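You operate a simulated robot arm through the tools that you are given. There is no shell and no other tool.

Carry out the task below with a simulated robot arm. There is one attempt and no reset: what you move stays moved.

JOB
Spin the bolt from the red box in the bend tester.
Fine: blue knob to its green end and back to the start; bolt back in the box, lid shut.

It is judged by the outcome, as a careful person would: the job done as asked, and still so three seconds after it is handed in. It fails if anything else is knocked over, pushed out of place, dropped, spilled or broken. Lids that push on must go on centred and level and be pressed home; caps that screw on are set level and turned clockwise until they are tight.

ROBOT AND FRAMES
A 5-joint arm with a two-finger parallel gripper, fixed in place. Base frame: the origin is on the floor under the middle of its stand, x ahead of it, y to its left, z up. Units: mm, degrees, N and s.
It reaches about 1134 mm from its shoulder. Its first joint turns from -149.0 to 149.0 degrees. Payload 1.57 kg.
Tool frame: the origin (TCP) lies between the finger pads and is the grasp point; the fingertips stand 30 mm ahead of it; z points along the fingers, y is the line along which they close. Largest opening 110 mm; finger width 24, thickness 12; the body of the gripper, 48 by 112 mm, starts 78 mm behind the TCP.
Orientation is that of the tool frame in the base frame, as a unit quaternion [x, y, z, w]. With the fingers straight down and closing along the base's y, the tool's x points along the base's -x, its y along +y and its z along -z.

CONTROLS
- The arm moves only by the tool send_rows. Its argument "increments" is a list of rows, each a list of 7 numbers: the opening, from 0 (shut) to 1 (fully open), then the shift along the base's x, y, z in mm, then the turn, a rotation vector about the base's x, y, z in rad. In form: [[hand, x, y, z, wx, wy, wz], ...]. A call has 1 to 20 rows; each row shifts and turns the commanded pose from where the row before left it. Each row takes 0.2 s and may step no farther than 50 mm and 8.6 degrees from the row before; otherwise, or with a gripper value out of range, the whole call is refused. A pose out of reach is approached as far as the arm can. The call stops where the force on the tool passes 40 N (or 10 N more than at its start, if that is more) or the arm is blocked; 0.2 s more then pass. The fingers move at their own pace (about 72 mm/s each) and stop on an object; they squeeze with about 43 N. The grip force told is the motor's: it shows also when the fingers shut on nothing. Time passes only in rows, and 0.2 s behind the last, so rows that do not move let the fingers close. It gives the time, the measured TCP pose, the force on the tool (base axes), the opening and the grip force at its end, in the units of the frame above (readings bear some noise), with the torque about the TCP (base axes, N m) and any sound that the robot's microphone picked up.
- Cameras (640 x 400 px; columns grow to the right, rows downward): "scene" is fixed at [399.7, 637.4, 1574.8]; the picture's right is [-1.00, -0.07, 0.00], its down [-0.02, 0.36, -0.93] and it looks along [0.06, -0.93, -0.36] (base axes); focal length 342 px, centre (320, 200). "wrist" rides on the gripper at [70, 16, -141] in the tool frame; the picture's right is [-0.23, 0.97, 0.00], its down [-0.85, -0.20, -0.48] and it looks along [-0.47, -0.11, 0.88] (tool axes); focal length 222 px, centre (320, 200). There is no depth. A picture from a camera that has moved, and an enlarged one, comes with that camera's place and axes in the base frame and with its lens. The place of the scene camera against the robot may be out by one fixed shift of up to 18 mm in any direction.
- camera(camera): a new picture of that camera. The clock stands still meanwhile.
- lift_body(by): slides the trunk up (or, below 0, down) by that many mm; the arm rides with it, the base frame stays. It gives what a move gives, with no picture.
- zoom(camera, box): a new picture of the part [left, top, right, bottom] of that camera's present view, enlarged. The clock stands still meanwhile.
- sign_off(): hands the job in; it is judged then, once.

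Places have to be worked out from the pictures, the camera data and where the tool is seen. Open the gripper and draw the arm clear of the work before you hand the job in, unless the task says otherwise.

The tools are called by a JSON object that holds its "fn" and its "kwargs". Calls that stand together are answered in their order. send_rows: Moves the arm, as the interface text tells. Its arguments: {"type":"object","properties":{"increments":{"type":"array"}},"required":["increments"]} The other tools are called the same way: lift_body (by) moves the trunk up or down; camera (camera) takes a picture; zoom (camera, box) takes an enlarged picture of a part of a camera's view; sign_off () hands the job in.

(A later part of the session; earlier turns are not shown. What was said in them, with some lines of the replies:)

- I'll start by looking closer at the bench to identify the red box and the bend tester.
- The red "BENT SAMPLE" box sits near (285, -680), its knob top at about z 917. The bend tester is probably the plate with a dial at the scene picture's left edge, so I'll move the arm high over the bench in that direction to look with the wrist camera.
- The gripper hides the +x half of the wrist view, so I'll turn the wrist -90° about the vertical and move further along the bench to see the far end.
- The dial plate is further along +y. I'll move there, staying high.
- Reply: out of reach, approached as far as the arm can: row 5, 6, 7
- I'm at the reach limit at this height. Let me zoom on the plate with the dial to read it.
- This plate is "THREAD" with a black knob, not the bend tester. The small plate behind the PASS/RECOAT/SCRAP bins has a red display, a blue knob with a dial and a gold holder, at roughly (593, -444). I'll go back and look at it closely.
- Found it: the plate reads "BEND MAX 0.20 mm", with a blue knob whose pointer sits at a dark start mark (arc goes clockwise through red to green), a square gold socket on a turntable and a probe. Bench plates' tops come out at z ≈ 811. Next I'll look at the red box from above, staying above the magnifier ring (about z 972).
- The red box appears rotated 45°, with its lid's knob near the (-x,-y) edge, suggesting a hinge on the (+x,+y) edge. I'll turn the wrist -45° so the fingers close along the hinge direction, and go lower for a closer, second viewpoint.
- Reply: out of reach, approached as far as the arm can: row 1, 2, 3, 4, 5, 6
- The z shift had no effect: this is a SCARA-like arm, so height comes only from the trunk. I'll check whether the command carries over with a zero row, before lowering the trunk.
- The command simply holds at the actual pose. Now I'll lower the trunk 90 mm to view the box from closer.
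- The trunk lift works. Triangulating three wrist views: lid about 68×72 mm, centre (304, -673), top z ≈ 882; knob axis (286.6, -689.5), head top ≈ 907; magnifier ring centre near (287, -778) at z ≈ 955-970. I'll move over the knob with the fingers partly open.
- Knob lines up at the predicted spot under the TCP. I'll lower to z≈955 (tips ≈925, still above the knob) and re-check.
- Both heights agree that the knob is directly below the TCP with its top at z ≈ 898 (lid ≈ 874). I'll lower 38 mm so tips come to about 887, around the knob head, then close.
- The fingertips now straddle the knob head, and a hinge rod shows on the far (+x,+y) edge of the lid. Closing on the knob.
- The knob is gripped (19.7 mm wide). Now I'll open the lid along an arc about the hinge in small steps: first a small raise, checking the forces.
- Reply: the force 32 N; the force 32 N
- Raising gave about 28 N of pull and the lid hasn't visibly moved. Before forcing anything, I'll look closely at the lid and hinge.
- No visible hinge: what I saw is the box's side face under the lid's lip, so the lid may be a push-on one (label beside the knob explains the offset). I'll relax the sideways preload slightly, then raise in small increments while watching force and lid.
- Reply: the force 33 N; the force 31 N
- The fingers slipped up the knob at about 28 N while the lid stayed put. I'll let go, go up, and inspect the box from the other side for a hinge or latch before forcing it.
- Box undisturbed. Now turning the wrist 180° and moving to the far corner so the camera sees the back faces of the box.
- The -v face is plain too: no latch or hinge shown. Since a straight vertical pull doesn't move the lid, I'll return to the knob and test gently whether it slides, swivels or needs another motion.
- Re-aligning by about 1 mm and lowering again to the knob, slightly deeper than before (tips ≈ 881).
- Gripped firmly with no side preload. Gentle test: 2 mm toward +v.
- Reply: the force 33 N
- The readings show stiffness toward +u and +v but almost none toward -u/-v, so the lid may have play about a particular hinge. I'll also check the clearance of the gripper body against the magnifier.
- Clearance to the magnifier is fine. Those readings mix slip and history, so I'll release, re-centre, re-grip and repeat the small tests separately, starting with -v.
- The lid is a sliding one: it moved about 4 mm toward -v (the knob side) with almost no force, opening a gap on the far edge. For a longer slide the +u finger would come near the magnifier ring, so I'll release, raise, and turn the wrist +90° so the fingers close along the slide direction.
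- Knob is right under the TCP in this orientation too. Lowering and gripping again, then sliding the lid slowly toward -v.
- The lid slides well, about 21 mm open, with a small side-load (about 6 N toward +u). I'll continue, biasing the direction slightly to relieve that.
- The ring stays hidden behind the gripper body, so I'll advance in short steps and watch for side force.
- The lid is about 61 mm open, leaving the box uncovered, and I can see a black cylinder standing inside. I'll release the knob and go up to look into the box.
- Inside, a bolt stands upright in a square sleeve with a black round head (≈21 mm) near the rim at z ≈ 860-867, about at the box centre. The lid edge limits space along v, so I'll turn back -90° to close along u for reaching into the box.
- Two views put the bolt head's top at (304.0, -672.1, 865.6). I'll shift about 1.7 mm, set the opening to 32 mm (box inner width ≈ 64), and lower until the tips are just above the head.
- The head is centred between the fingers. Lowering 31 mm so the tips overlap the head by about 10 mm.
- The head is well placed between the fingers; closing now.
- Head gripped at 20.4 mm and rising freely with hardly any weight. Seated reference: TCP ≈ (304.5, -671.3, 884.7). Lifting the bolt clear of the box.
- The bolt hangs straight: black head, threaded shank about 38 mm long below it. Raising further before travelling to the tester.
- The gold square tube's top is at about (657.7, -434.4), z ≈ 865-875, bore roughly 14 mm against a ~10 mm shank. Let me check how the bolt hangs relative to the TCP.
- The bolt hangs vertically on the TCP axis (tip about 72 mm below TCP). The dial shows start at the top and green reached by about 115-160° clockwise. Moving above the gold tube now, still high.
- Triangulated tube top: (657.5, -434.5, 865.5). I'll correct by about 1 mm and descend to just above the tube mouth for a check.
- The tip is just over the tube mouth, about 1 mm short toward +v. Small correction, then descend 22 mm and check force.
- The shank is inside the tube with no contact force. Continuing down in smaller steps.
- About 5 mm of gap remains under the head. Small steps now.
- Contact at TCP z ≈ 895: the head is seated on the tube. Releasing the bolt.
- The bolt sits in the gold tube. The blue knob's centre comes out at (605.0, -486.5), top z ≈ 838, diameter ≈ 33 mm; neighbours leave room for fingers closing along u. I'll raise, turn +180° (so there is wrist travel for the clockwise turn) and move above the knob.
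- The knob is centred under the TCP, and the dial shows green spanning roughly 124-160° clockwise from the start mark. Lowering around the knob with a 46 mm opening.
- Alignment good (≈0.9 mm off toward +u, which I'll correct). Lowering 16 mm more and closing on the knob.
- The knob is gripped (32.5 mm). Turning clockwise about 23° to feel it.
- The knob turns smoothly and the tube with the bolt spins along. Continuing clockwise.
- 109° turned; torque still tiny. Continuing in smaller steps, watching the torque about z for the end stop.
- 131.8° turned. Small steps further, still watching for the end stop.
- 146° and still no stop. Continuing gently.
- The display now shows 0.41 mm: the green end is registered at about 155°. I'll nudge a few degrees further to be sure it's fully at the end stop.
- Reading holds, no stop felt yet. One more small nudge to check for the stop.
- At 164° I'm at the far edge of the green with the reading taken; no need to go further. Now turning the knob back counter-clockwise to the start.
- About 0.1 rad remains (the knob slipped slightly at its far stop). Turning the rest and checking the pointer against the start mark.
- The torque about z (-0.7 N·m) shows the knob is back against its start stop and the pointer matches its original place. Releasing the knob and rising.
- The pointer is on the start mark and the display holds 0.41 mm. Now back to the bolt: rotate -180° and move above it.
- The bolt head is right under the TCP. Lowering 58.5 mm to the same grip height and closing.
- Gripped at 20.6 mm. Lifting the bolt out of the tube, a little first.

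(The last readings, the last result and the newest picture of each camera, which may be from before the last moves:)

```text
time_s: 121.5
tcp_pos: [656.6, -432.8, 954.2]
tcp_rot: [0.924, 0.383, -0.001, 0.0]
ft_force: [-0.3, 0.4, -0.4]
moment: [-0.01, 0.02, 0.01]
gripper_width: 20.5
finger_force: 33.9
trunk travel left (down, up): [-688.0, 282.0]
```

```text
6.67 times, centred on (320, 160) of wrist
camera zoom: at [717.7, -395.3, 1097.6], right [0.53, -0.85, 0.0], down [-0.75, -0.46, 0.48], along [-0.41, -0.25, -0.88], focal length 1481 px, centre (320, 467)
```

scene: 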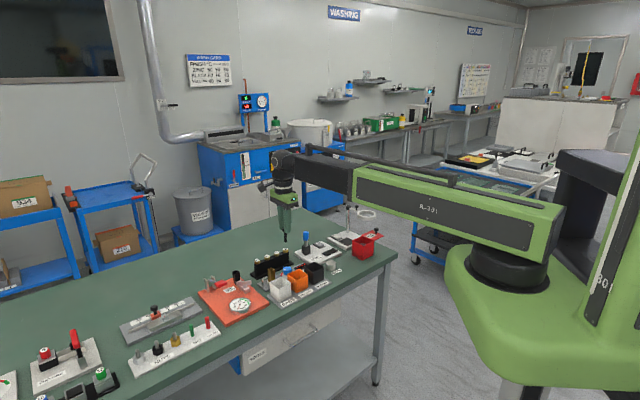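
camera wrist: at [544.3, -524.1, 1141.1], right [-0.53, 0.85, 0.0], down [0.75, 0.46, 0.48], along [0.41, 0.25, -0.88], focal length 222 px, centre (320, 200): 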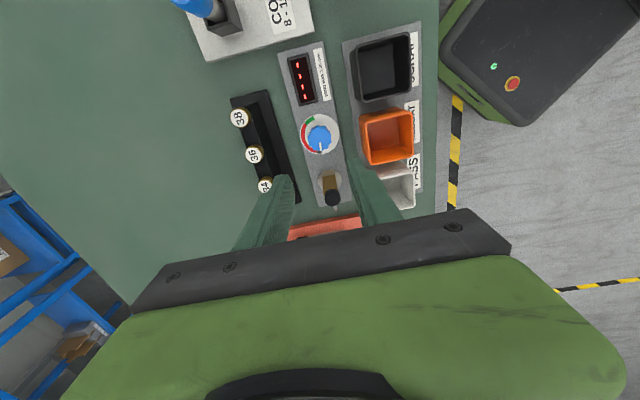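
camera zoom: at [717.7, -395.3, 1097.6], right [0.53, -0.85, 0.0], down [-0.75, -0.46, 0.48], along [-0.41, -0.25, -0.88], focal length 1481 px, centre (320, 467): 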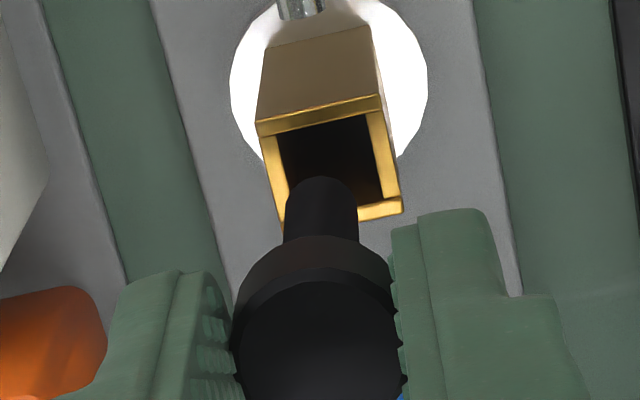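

Bolt is out and hangs vertically. Raising and carrying it back over the red box (same camera pose as at pick-up).

{"fn": "lift_body", "kwargs": {"by": 84}}

{"fn": "send_rows", "kwargs": {"increments": [[0, -25.2, -17, 0, 0, 0, 0], [0, -25.2, -17, 0, 0, 0, 0], [0, -25.2, -17, 0, 0, 0, 0], [0, -25.2, -17, 0, 0, 0, 0], [0, -25.2, -17, 0, 0, 0, 0], [0, -25.2, -17, 0, 0, 0, 0], [0, -25.2, -17, 0, 0, 0, 0], [0, -25.2, -17, 0, 0, 0, 0], [0, -25.2, -17, 0, 0, 0, 0], [0, -25.2, -17, 0, 0, 0, 0], [0, -25.2, -17, 0, 0, 0, 0], [0, -25.2, -17, 0, 0, 0, 0], [0, -25.2, -17, 0, 0, 0, 0], [0, -25.3, -17.4, 0, 0, 0, 0], [0, 0, 0, 0, 0, 0, 0], [0, 0, 0, 0, 0, 0, 0]]}}

{"fn": "zoom", "kwargs": {"camera": "wrist", "box": [240, 90, 400, 190]}}

{"fn": "zoom", "kwargs": {"camera": "scene", "box": [335, 200, 415, 250]}}

```text
time_s: 122.7
tcp_pos: [656.4, -431.8, 1039.4]
tcp_rot: [0.923, 0.384, 0.0, 0.0]
ft_force: [-0.4, -0.5, -0.4]
moment: [0.0, 0.0, -0.02]
gripper_width: 20.5
finger_force: 34.3
trunk travel left (down, up): [-772.0, 198.0]
```

```text
time_s: 126.1
tcp_pos: [303.5, -668.7, 1039.3]
tcp_rot: [0.924, 0.383, 0.0, 0.001]
ft_force: [0.9, -0.7, -0.2]
moment: [0.02, 0.03, 0.03]
gripper_width: 20.2
finger_force: 33.9
trunk travel left (down, up): [-772.0, 198.0]
```

```text
4.00 times, centred on (320, 140) of wrist
camera zoom: at [363.8, -632.0, 1181.6], right [0.53, -0.85, 0.0], down [-0.75, -0.46, 0.48], along [-0.41, -0.25, -0.88], focal length 888 px, centre (320, 440)
```

zoom: 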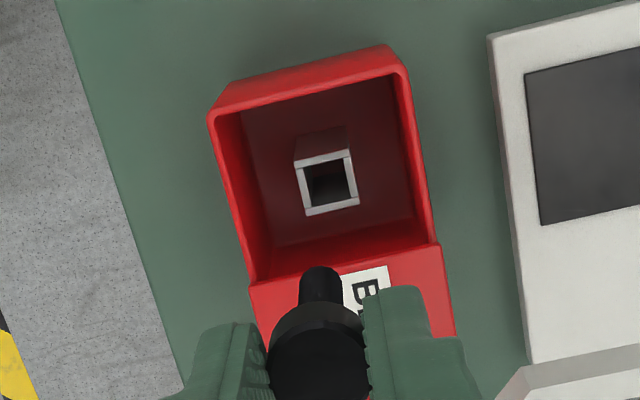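

```text
8.00 times, centred on (375, 225) of scene
camera zoom: at [399.7, 637.4, 1574.8], right [-1.0, -0.07, 0.0], down [-0.02, 0.36, -0.93], along [0.06, -0.93, -0.36], focal length 2738 px, centre (-120, 0)
```

zoom: 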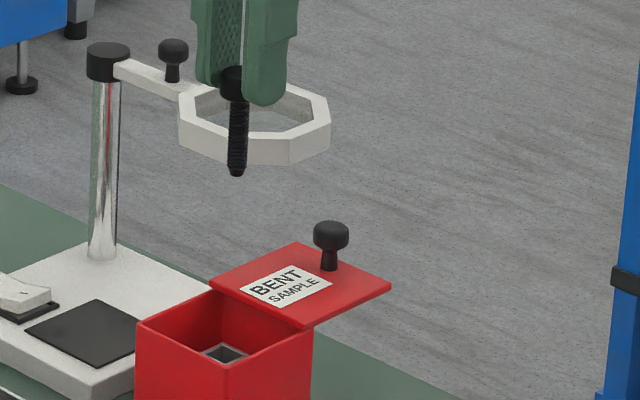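

The sleeve centre computes to (303.8, -672.3). Correcting by about 2.5 mm and lowering until the tip is just above the sleeve.

{"fn": "send_rows", "kwargs": {"increments": [[0, 1.0, -2.3, 0, 0, 0, 0], [0, 0, 0, 0, 0, 0, 0], [0, 0, 0, 0, 0, 0, 0]]}}

{"fn": "lift_body", "kwargs": {"by": -104}}

{"fn": "zoom", "kwargs": {"camera": "wrist", "box": [272, 120, 368, 180]}}

{"fn": "zoom", "kwargs": {"camera": "scene", "box": [335, 215, 399, 255]}}

```text
time_s: 126.9
tcp_pos: [304.8, -671.8, 1037.8]
tcp_rot: [0.923, 0.384, 0.0, 0.0]
ft_force: [-0.3, 0.4, -1.4]
moment: [-0.03, 0.01, -0.03]
gripper_width: 20.4
finger_force: 33.9
trunk travel left (down, up): [-772.0, 198.0]
```

```text
time_s: 128.3
tcp_pos: [304.9, -671.6, 934.9]
tcp_rot: [0.923, 0.384, 0.0, 0.0]
ft_force: [0.8, 0.2, -0.7]
moment: [-0.02, -0.02, 0.02]
gripper_width: 20.4
finger_force: 34.0
trunk travel left (down, up): [-668.0, 302.0]
```

```text
6.67 times, centred on (320, 150) of wrist
camera zoom: at [364.9, -634.7, 1077.6], right [0.53, -0.85, 0.0], down [-0.75, -0.46, 0.48], along [-0.41, -0.25, -0.88], focal length 1481 px, centre (320, 533)
```

zoom: 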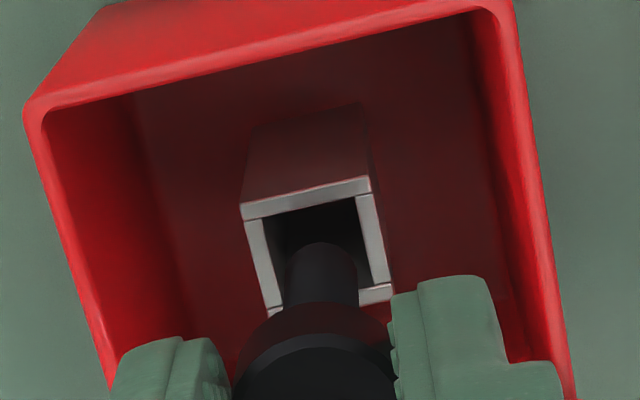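

```text
10.00 times, centred on (367, 235) of scene
camera zoom: at [399.7, 637.4, 1574.8], right [-1.0, -0.07, 0.0], down [-0.02, 0.36, -0.93], along [0.06, -0.93, -0.36], focal length 3423 px, centre (-150, -150)
```

zoom: 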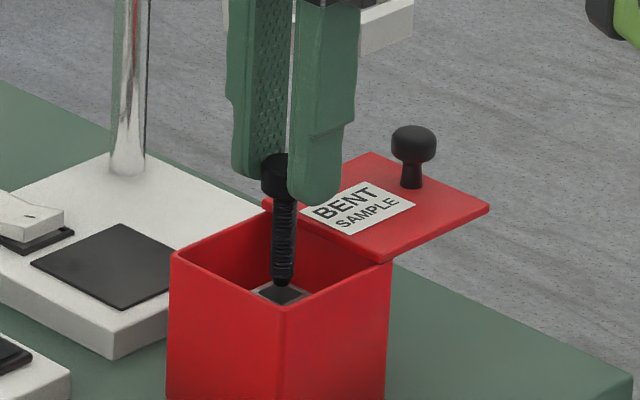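

The sleeve is about 0.8 mm toward -u from the bolt; correcting, then inserting in stages with force checks.

{"fn": "send_rows", "kwargs": {"increments": [[0, -0.35, 0.75, 0, 0, 0, 0], [0, 0, 0, 0, 0, 0, 0]]}}

{"fn": "lift_body", "kwargs": {"by": -14}}

{"fn": "lift_body", "kwargs": {"by": -8}}

{"fn": "zoom", "kwargs": {"camera": "wrist", "box": [272, 120, 368, 180]}}

```text
time_s: 128.9
tcp_pos: [304.6, -671.2, 934.0]
tcp_rot: [0.924, 0.383, -0.001, 0.0]
ft_force: [0.2, -0.8, 0.0]
moment: [0.01, -0.01, 0.01]
gripper_width: 20.7
finger_force: 34.1
trunk travel left (down, up): [-668.0, 302.0]
```

```text
time_s: 129.5
tcp_pos: [303.8, -670.9, 919.6]
tcp_rot: [0.924, 0.383, 0.0, 0.0]
ft_force: [-0.3, -0.2, -0.4]
moment: [-0.03, -0.04, 0.01]
gripper_width: 20.3
finger_force: 34.2
trunk travel left (down, up): [-654.0, 316.0]
```

```text
time_s: 130.1
tcp_pos: [303.7, -672.1, 912.9]
tcp_rot: [0.924, 0.383, 0.0, -0.001]
ft_force: [0.8, 0.3, -1.3]
moment: [0.02, 0.0, 0.0]
gripper_width: 20.6
finger_force: 34.3
trunk travel left (down, up): [-646.0, 324.0]
```

```text
6.67 times, centred on (320, 150) of wrist
camera zoom: at [364.5, -633.8, 1055.6], right [0.53, -0.85, 0.0], down [-0.75, -0.46, 0.48], along [-0.41, -0.25, -0.88], focal length 1481 px, centre (320, 533)
```

zoom: 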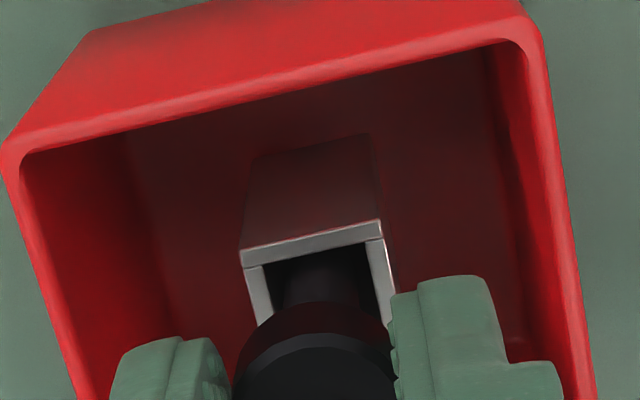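

The shank is going into the sleeve with no force. Continuing down.

{"fn": "lift_body", "kwargs": {"by": -14}}

{"fn": "lift_body", "kwargs": {"by": -8}}

{"fn": "lift_body", "kwargs": {"by": -3}}

{"fn": "zoom", "kwargs": {"camera": "wrist", "box": [272, 120, 368, 180]}}

```text
time_s: 130.7
tcp_pos: [304.0, -671.5, 899.4]
tcp_rot: [0.923, 0.384, -0.001, 0.0]
ft_force: [-0.4, -0.5, -0.6]
moment: [0.02, 0.01, 0.03]
gripper_width: 20.7
finger_force: 34.2
trunk travel left (down, up): [-632.0, 338.0]
```

```text
time_s: 131.3
tcp_pos: [303.2, -671.5, 890.6]
tcp_rot: [0.923, 0.384, 0.0, 0.0]
ft_force: [0.3, 0.0, -0.8]
moment: [0.03, -0.02, -0.01]
gripper_width: 20.5
finger_force: 33.8
trunk travel left (down, up): [-624.0, 346.0]
```

```text
time_s: 131.8
tcp_pos: [304.2, -670.6, 886.7]
tcp_rot: [0.924, 0.383, 0.0, 0.001]
ft_force: [0.7, -0.4, -1.8]
moment: [0.02, 0.01, -0.03]
gripper_width: 20.5
finger_force: 34.0
trunk travel left (down, up): [-621.0, 349.0]
```

```text
6.67 times, centred on (320, 150) of wrist
camera zoom: at [364.6, -633.8, 1030.6], right [0.53, -0.85, 0.0], down [-0.75, -0.46, 0.48], along [-0.41, -0.25, -0.88], focal length 1481 px, centre (320, 533)
```

zoom: 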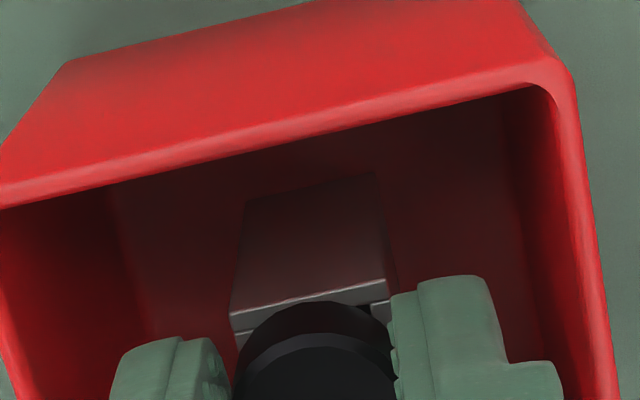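

Nearly home. One-millimetre steps until the head touches the sleeve.

{"fn": "lift_body", "kwargs": {"by": -1.5}}

{"fn": "lift_body", "kwargs": {"by": -1}}

{"fn": "lift_body", "kwargs": {"by": -1}}

```text
time_s: 132.3
tcp_pos: [303.6, -670.8, 886.3]
tcp_rot: [0.924, 0.383, 0.0, 0.0]
ft_force: [-0.4, 0.1, -0.9]
moment: [0.02, 0.0, 0.01]
gripper_width: 20.4
finger_force: 33.6
trunk travel left (down, up): [-619.0, 351.0]
```

```text
time_s: 132.8
tcp_pos: [303.8, -670.9, 884.5]
tcp_rot: [0.924, 0.383, 0.0, 0.0]
ft_force: [0.0, -3.4, 7.7]
moment: [-0.07, -0.01, 0.02]
gripper_width: 20.6
finger_force: 34.0
trunk travel left (down, up): [-618.0, 352.0]
```

```text
time_s: 133.3
tcp_pos: [304.3, -671.3, 884.6]
tcp_rot: [0.924, 0.384, 0.0, 0.0]
ft_force: [2.6, -3.3, 12.5]
moment: [-0.1, -0.1, 0.02]
gripper_width: 20.6
finger_force: 34.0
trunk travel left (down, up): [-617.0, 353.0]
```

Head is seated (12.5 N contact). Releasing and lifting out of the box.

{"fn": "send_rows", "kwargs": {"increments": [[0.29, 0, 0, 0, 0, 0, 0], [0.29, 0, 0, 0, 0, 0, 0], [0.29, 0, 0, 0, 0, 0, 0]]}}

{"fn": "lift_body", "kwargs": {"by": 127}}

{"fn": "zoom", "kwargs": {"camera": "wrist", "box": [200, 60, 440, 210]}}

{"fn": "zoom", "kwargs": {"camera": "scene", "box": [335, 215, 399, 255]}}

```text
time_s: 134.1
tcp_pos: [304.1, -671.0, 883.8]
tcp_rot: [0.923, 0.384, 0.0, 0.0]
ft_force: [1.0, 1.2, -0.2]
moment: [0.0, -0.04, -0.03]
gripper_width: 31.9
finger_force: 0.1
trunk travel left (down, up): [-617.0, 353.0]
```

```text
time_s: 135.7
tcp_pos: [303.5, -671.7, 1011.5]
tcp_rot: [0.924, 0.383, 0.0, 0.0]
ft_force: [-0.5, 0.5, 0.4]
moment: [0.0, 0.02, 0.01]
gripper_width: 32.1
finger_force: 0.1
trunk travel left (down, up): [-744.0, 226.0]
```

```text
2.67 times, centred on (320, 135) of wrist
camera zoom: at [364.5, -633.9, 1154.1], right [0.53, -0.85, 0.0], down [-0.75, -0.46, 0.48], along [-0.41, -0.25, -0.88], focal length 592 px, centre (320, 373)
```

zoom: 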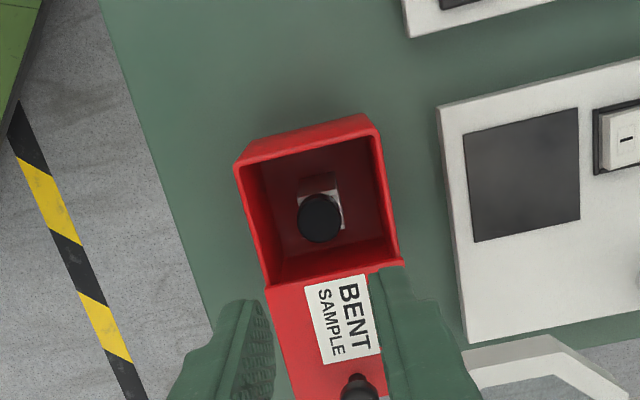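

```text
10.00 times, centred on (367, 235) of scene
camera zoom: at [399.7, 637.4, 1574.8], right [-1.0, -0.07, 0.0], down [-0.02, 0.36, -0.93], along [0.06, -0.93, -0.36], focal length 3423 px, centre (-150, -150)
```

zoom: 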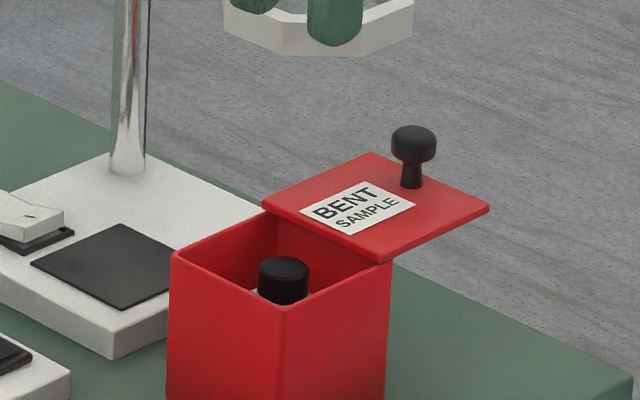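

The bolt is back in its sleeve at the same height as before. Now to the lid: turn +90° and move above its knob.

{"fn": "send_rows", "kwargs": {"increments": [[0.4, -5.4, -5.5, 0, 0, 0, 0.1428], [0.4, -5.4, -5.5, 0, 0, 0, 0.1428], [0.4, -5.4, -5.5, 0, 0, 0, 0.1428], [0.4, -5.4, -5.5, 0, 0, 0, 0.1428], [0.4, -5.4, -5.5, 0, 0, 0, 0.1428], [0.4, -5.4, -5.5, 0, 0, 0, 0.1428], [0.4, -5.4, -5.5, 0, 0, 0, 0.1428], [0.4, -5.4, -5.5, 0, 0, 0, 0.1428], [0.4, -5.4, -5.5, 0, 0, 0, 0.1428], [0.4, -5.4, -5.5, 0, 0, 0, 0.1428], [0.4, -5.4, -5.5, 0, 0, 0, 0.1428], [0.4, 0, 0, 0, 0, 0, 0], [0.4, 0, 0, 0, 0, 0, 0]]}}

{"fn": "zoom", "kwargs": {"camera": "wrist", "box": [200, 60, 440, 210]}}

```text
time_s: 138.5
tcp_pos: [243.6, -731.6, 1010.3]
tcp_rot: [0.381, 0.924, 0.0, 0.0]
ft_force: [-0.2, 1.5, 0.6]
moment: [-0.03, 0.03, 0.02]
gripper_width: 43.9
finger_force: 0.1
trunk travel left (down, up): [-744.0, 226.0]
```

```text
2.67 times, centred on (320, 135) of wrist
camera zoom: at [206.1, -671.5, 1154.1], right [0.85, 0.53, 0.0], down [0.46, -0.74, 0.48], along [0.25, -0.41, -0.88], focal length 592 px, centre (320, 373)
```

zoom: 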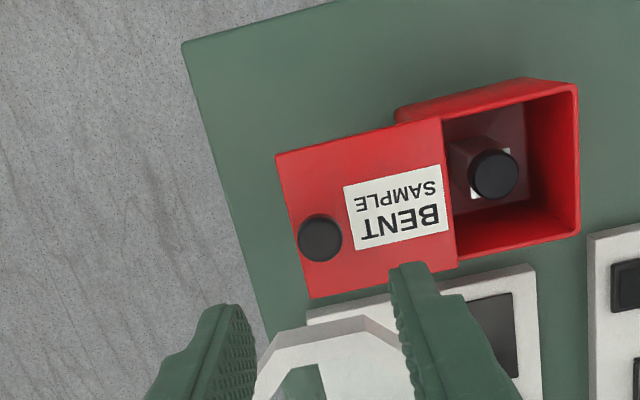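

The knob is right under the TCP. Lowering to the earlier grip height and gripping it.

{"fn": "lift_body", "kwargs": {"by": -100}}

{"fn": "send_rows", "kwargs": {"increments": [[0.25, 0, 0, 0, 0, 0, 0], [0, 0, 0, 0, 0, 0, 0], [0, 0, 0, 0, 0, 0, 0], [0, 0, 0, 0, 0, 0, 0]]}}

{"fn": "zoom", "kwargs": {"camera": "scene", "box": [335, 205, 415, 255]}}

```text
time_s: 139.8
tcp_pos: [243.5, -730.6, 910.0]
tcp_rot: [0.382, 0.924, 0.0, 0.0]
ft_force: [-0.2, -0.8, 0.4]
moment: [0.01, 0.0, -0.01]
gripper_width: 43.6
finger_force: 0.0
trunk travel left (down, up): [-644.0, 326.0]
```

```text
time_s: 140.8
tcp_pos: [243.7, -732.4, 911.2]
tcp_rot: [0.381, 0.925, 0.0, 0.0]
ft_force: [0.3, -1.0, 1.7]
moment: [0.04, 0.07, 0.04]
gripper_width: 19.9
finger_force: 33.9
trunk travel left (down, up): [-644.0, 326.0]
```

```text
8.00 times, centred on (375, 230) of scene
camera zoom: at [399.7, 637.4, 1574.8], right [-1.0, -0.07, 0.0], down [-0.02, 0.36, -0.93], along [0.06, -0.93, -0.36], focal length 2738 px, centre (-120, -40)
```

zoom: 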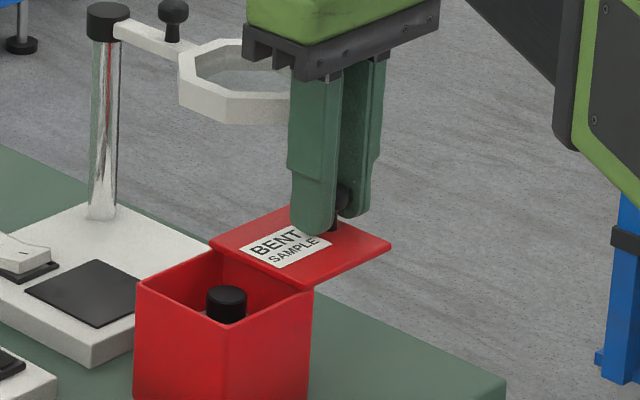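

Gripped. Sliding the lid back toward +v.

{"fn": "send_rows", "kwargs": {"increments": [[0, 3, 3, 0, 0, 0, 0], [0, 3, 3, 0, 0, 0, 0], [0, 3, 3, 0, 0, 0, 0], [0, 3, 3, 0, 0, 0, 0], [0, 0, 0, 0, 0, 0, 0]]}}

{"fn": "send_rows", "kwargs": {"increments": [[0, 3, 3, 0, 0, 0, 0], [0, 3, 3, 0, 0, 0, 0], [0, 3, 3, 0, 0, 0, 0], [0, 0, 0, 0, 0, 0, 0]]}}

{"fn": "zoom", "kwargs": {"camera": "scene", "box": [335, 205, 415, 255]}}

```text
time_s: 142.0
tcp_pos: [256.0, -719.0, 911.0]
tcp_rot: [0.383, 0.924, 0.0, 0.0]
ft_force: [1.7, -1.5, 2.6]
moment: [-0.14, -0.18, -0.01]
gripper_width: 19.6
finger_force: 33.6
trunk travel left (down, up): [-644.0, 326.0]
```

```text
time_s: 143.0
tcp_pos: [264.0, -710.3, 910.4]
tcp_rot: [0.382, 0.924, 0.0, 0.0]
ft_force: [3.9, -4.3, 6.5]
moment: [-0.1, -0.1, 0.0]
gripper_width: 19.6
finger_force: 33.6
trunk travel left (down, up): [-644.0, 326.0]
```

```text
8.00 times, centred on (375, 230) of scene
camera zoom: at [399.7, 637.4, 1574.8], right [-1.0, -0.07, 0.0], down [-0.02, 0.36, -0.93], along [0.06, -0.93, -0.36], focal length 2738 px, centre (-120, -40)
```

zoom: 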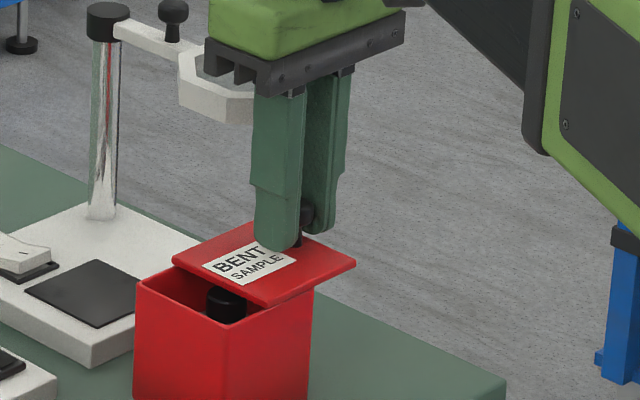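

{"fn": "send_rows", "kwargs": {"increments": [[0, 3.2, 2.8, 0, 0, 0, 0], [0, 3, 3, 0, 0, 0, 0], [0, 3, 3, 0, 0, 0, 0], [0, 3, 3, 0, 0, 0, 0], [0, 0, 0, 0, 0, 0, 0]]}}

{"fn": "send_rows", "kwargs": {"increments": [[0, 2.5, 2.5, 0, 0, 0, 0], [0, 2.5, 2.5, 0, 0, 0, 0], [0, 0, 0, 0, 0, 0, 0]]}}

{"fn": "zoom", "kwargs": {"camera": "scene", "box": [345, 226, 385, 251]}}

```text
time_s: 144.2
tcp_pos: [277.9, -698.9, 910.6]
tcp_rot: [0.382, 0.924, 0.0, -0.001]
ft_force: [3.2, -3.9, 6.1]
moment: [0.03, 0.04, 0.0]
gripper_width: 19.7
finger_force: 34.0
trunk travel left (down, up): [-644.0, 326.0]
```

```text
time_s: 145.0
tcp_pos: [283.2, -693.0, 911.8]
tcp_rot: [0.381, 0.924, 0.001, -0.001]
ft_force: [-1.2, 0.0, 1.4]
moment: [-0.34, -0.34, -0.03]
gripper_width: 19.7
finger_force: 34.2
trunk travel left (down, up): [-644.0, 326.0]
```

```text
16.00 times, centred on (365, 238) of scene
camera zoom: at [399.7, 637.4, 1574.8], right [-1.0, -0.07, 0.0], down [-0.02, 0.36, -0.93], along [0.06, -0.93, -0.36], focal length 5476 px, centre (-400, -416)
```

zoom: 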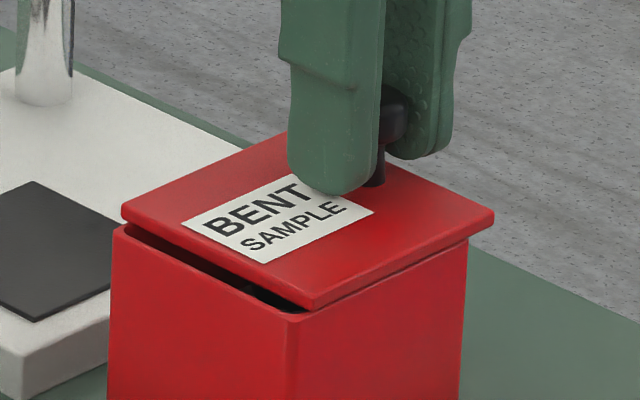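

About 5 mm left. Pushing home gently until I feel the closed stop.

{"fn": "send_rows", "kwargs": {"increments": [[0, 1.5, 1.5, 0, 0, 0, 0], [0, 1.5, 1.5, 0, 0, 0, 0], [0, 0, 0, 0, 0, 0, 0]]}}

{"fn": "send_rows", "kwargs": {"increments": [[0, 0.7, 0.7, 0, 0, 0, 0], [0, 0, 0, 0, 0, 0, 0]]}}

{"fn": "send_rows", "kwargs": {"increments": [[0, 0.7, 0.7, 0, 0, 0, 0], [0, 0, 0, 0, 0, 0, 0]]}}

{"fn": "zoom", "kwargs": {"camera": "scene", "box": [345, 226, 385, 251]}}

```text
time_s: 145.8
tcp_pos: [285.7, -691.0, 911.8]
tcp_rot: [0.382, 0.924, -0.001, 0.001]
ft_force: [-2.0, 1.5, -0.9]
moment: [-0.08, -0.04, 0.02]
gripper_width: 19.4
finger_force: 33.5
trunk travel left (down, up): [-644.0, 326.0]
```

```text
time_s: 146.4
tcp_pos: [286.5, -690.1, 910.5]
tcp_rot: [0.382, 0.924, -0.001, -0.001]
ft_force: [-3.2, 2.6, -2.9]
moment: [0.15, 0.16, 0.0]
gripper_width: 19.4
finger_force: 33.3
trunk travel left (down, up): [-644.0, 326.0]
```

```text
time_s: 147.0
tcp_pos: [286.0, -690.0, 910.4]
tcp_rot: [0.383, 0.924, 0.0, 0.0]
ft_force: [-7.1, 6.7, -7.2]
moment: [-0.1, -0.06, -0.01]
gripper_width: 19.6
finger_force: 33.3
trunk travel left (down, up): [-644.0, 326.0]
```

```text
16.00 times, centred on (365, 238) of scene
camera zoom: at [399.7, 637.4, 1574.8], right [-1.0, -0.07, 0.0], down [-0.02, 0.36, -0.93], along [0.06, -0.93, -0.36], focal length 5476 px, centre (-400, -416)
```

zoom: 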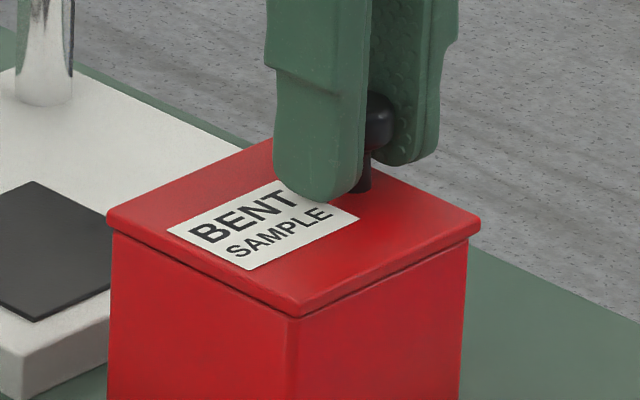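

Within about 1 mm of the original position. A little more until the stop is felt.

{"fn": "send_rows", "kwargs": {"increments": [[0, 0.4, 0.8, 0, 0, 0, 0], [0, 0, 0, 0, 0, 0, 0]]}}

{"fn": "send_rows", "kwargs": {"increments": [[0, 0.6, 0.8, 0, 0, 0, 0], [0, 0, 0, 0, 0, 0, 0]]}}

{"fn": "zoom", "kwargs": {"camera": "scene", "box": [345, 226, 385, 251]}}

```text
time_s: 147.6
tcp_pos: [287.1, -688.7, 909.5]
tcp_rot: [0.382, 0.924, 0.0, 0.0]
ft_force: [-4.5, 2.9, -4.5]
moment: [0.52, 0.54, -0.03]
gripper_width: 19.9
finger_force: 33.8
trunk travel left (down, up): [-644.0, 326.0]
```

```text
time_s: 148.2
tcp_pos: [287.5, -688.2, 911.9]
tcp_rot: [0.383, 0.924, 0.0, 0.0]
ft_force: [-6.2, -5.7, 2.2]
moment: [0.3, 0.49, -0.01]
gripper_width: 19.4
finger_force: 34.1
trunk travel left (down, up): [-644.0, 326.0]
```

```text
16.00 times, centred on (365, 238) of scene
camera zoom: at [399.7, 637.4, 1574.8], right [-1.0, -0.07, 0.0], down [-0.02, 0.36, -0.93], along [0.06, -0.93, -0.36], focal length 5476 px, centre (-400, -416)
```

zoom: 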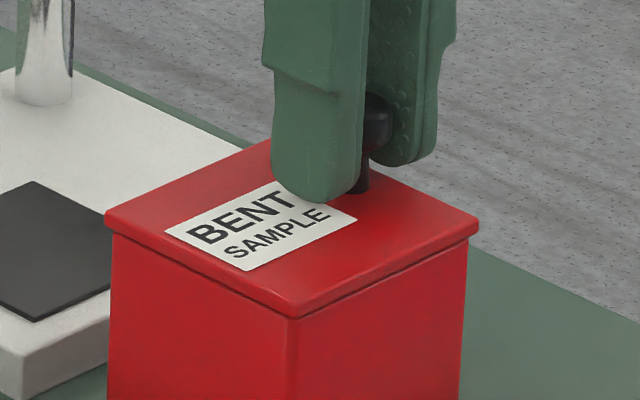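

The lid is back at its original place with the stop felt (≈8 N against +v). Releasing the knob and rising.

{"fn": "send_rows", "kwargs": {"increments": [[0, 0.3, 0.3, 0, 0, 0, 0], [0.35, 0, 0, 0, 0, 0, 0], [0.35, 0, 0, 0, 0, 0, 0], [0.35, 0, 0, 0, 0, 0, 0]]}}

{"fn": "lift_body", "kwargs": {"by": 160}}

{"fn": "zoom", "kwargs": {"camera": "scene", "box": [345, 226, 385, 251]}}

{"fn": "zoom", "kwargs": {"camera": "wrist", "box": [200, 60, 440, 210]}}

```text
time_s: 149.2
tcp_pos: [286.5, -687.1, 911.2]
tcp_rot: [0.382, 0.924, 0.0, 0.0]
ft_force: [0.2, 0.4, -1.0]
moment: [-0.02, -0.01, 0.02]
gripper_width: 38.8
finger_force: 0.0
trunk travel left (down, up): [-644.0, 326.0]
```

```text
time_s: 151.1
tcp_pos: [287.2, -687.0, 1071.8]
tcp_rot: [0.382, 0.924, 0.0, 0.001]
ft_force: [-0.2, -0.5, 0.3]
moment: [-0.02, -0.02, 0.01]
gripper_width: 38.4
finger_force: 0.1
trunk travel left (down, up): [-804.0, 166.0]
```

```text
16.00 times, centred on (365, 238) of scene
camera zoom: at [399.7, 637.4, 1574.8], right [-1.0, -0.07, 0.0], down [-0.02, 0.36, -0.93], along [0.06, -0.93, -0.36], focal length 5476 px, centre (-400, -416)
```

zoom: 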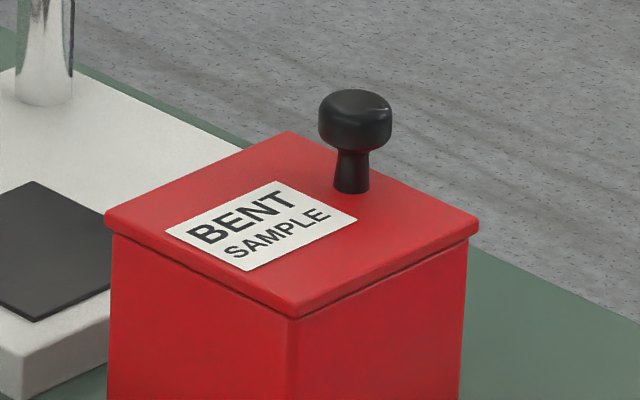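

```text
2.67 times, centred on (320, 135) of wrist
camera zoom: at [250.3, -627.3, 1214.0], right [0.85, 0.53, 0.0], down [0.46, -0.75, 0.48], along [0.25, -0.41, -0.88], focal length 592 px, centre (320, 373)
```

zoom: 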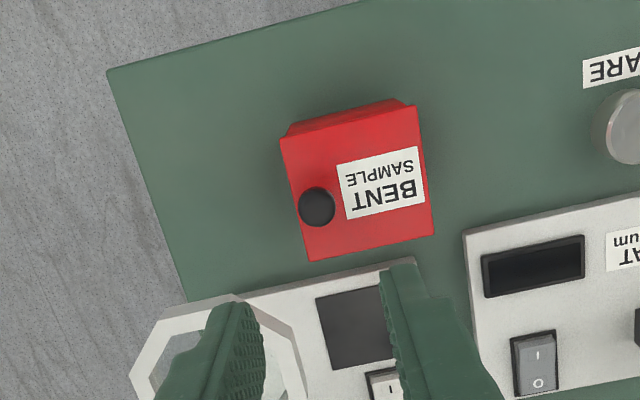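

The lid is shut exactly as at the start. I'll open the gripper, rise and draw back toward the starting pose, then check the whole scene.

{"fn": "lift_body", "kwargs": {"by": 119}}

{"fn": "send_rows", "kwargs": {"increments": [[1, 0, 30, 0, 0, 0, 0], [1, 0, 30, 0, 0, 0, 0], [1, -3, 30, 0, 0, 0, 0], [1, -5, 30, 0, 0, 0, 0], [1, -5, 30, 0, 0, 0, 0], [1, 0, 15, 0, 0, 0, 0], [1, 0, 0, 0, 0, 0, 0]]}}

{"fn": "camera", "kwargs": {"camera": "scene"}}

{"fn": "zoom", "kwargs": {"camera": "scene", "box": [180, 190, 400, 328]}}

{"fn": "zoom", "kwargs": {"camera": "scene", "box": [261, 250, 309, 280]}}

```text
time_s: 152.5
tcp_pos: [287.8, -686.5, 1190.0]
tcp_rot: [0.382, 0.924, 0.0, 0.0]
ft_force: [-0.8, -1.2, 0.3]
moment: [0.02, 0.03, 0.01]
gripper_width: 38.6
finger_force: 0.0
trunk travel left (down, up): [-923.0, 47.0]
```

```text
time_s: 154.1
tcp_pos: [273.7, -519.3, 1190.1]
tcp_rot: [0.382, 0.924, 0.0, 0.0]
ft_force: [-1.3, -0.1, -0.2]
moment: [-0.02, 0.0, -0.05]
gripper_width: 110.0
finger_force: 0.1
trunk travel left (down, up): [-923.0, 47.0]
```

```text
taken
```

scene: 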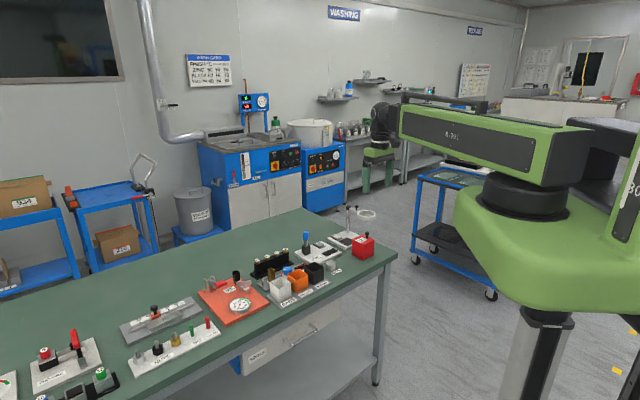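

```text
2.90 times, centred on (290, 259) of scene
camera zoom: at [399.7, 637.4, 1574.8], right [-1.0, -0.07, 0.0], down [-0.02, 0.36, -0.93], along [0.06, -0.93, -0.36], focal length 992 px, centre (407, 29)
```

zoom: 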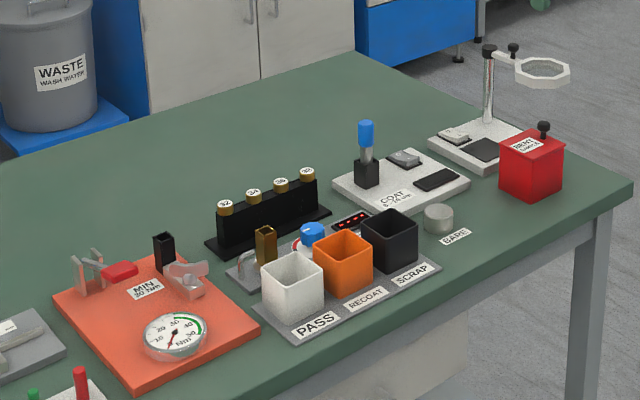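

```text
13.33 times, centred on (285, 265) of scene
camera zoom: at [399.7, 637.4, 1574.8], right [-1.0, -0.07, 0.0], down [-0.02, 0.36, -0.93], along [0.06, -0.93, -0.36], focal length 4564 px, centre (787, -667)
```

zoom: 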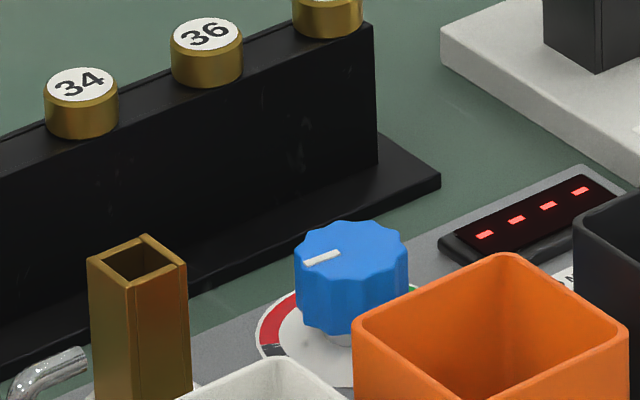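

Everything looks as at the start: the knob is on its start mark, the tube is empty, the bolt is back in the red box with the lid shut, and nothing else has moved. The measured bend was 0.41 mm, and the arm is clear with the gripper open. Handing the job in.

{"fn": "sign_off", "kwargs": {}}

```text
The job is handed in.
```

The bolt from the red box has been spun in the bend tester, and the job is handed in. It read 0.41 mm, over the 0.20 mm limit marked on the tester.

- **Knob:** I turned the blue knob clockwise to the green end, where the reading came up. I then turned it back until it met its start stop, and the pointer is on the start mark again.
- **Bolt and box:** The bolt is back in its sleeve in the red box. The lid slides rather than lifts, and it is pushed fully shut in its original position.
- **Lid test:** Before I found that the lid slides, I pulled up on its knob with about 28 N. The lid and box did not move, and I saw no damage.
- **Bench:** In the final pictures of that end of the bench, nothing else has moved. The gripper is open, and the arm is raised back near where it started.
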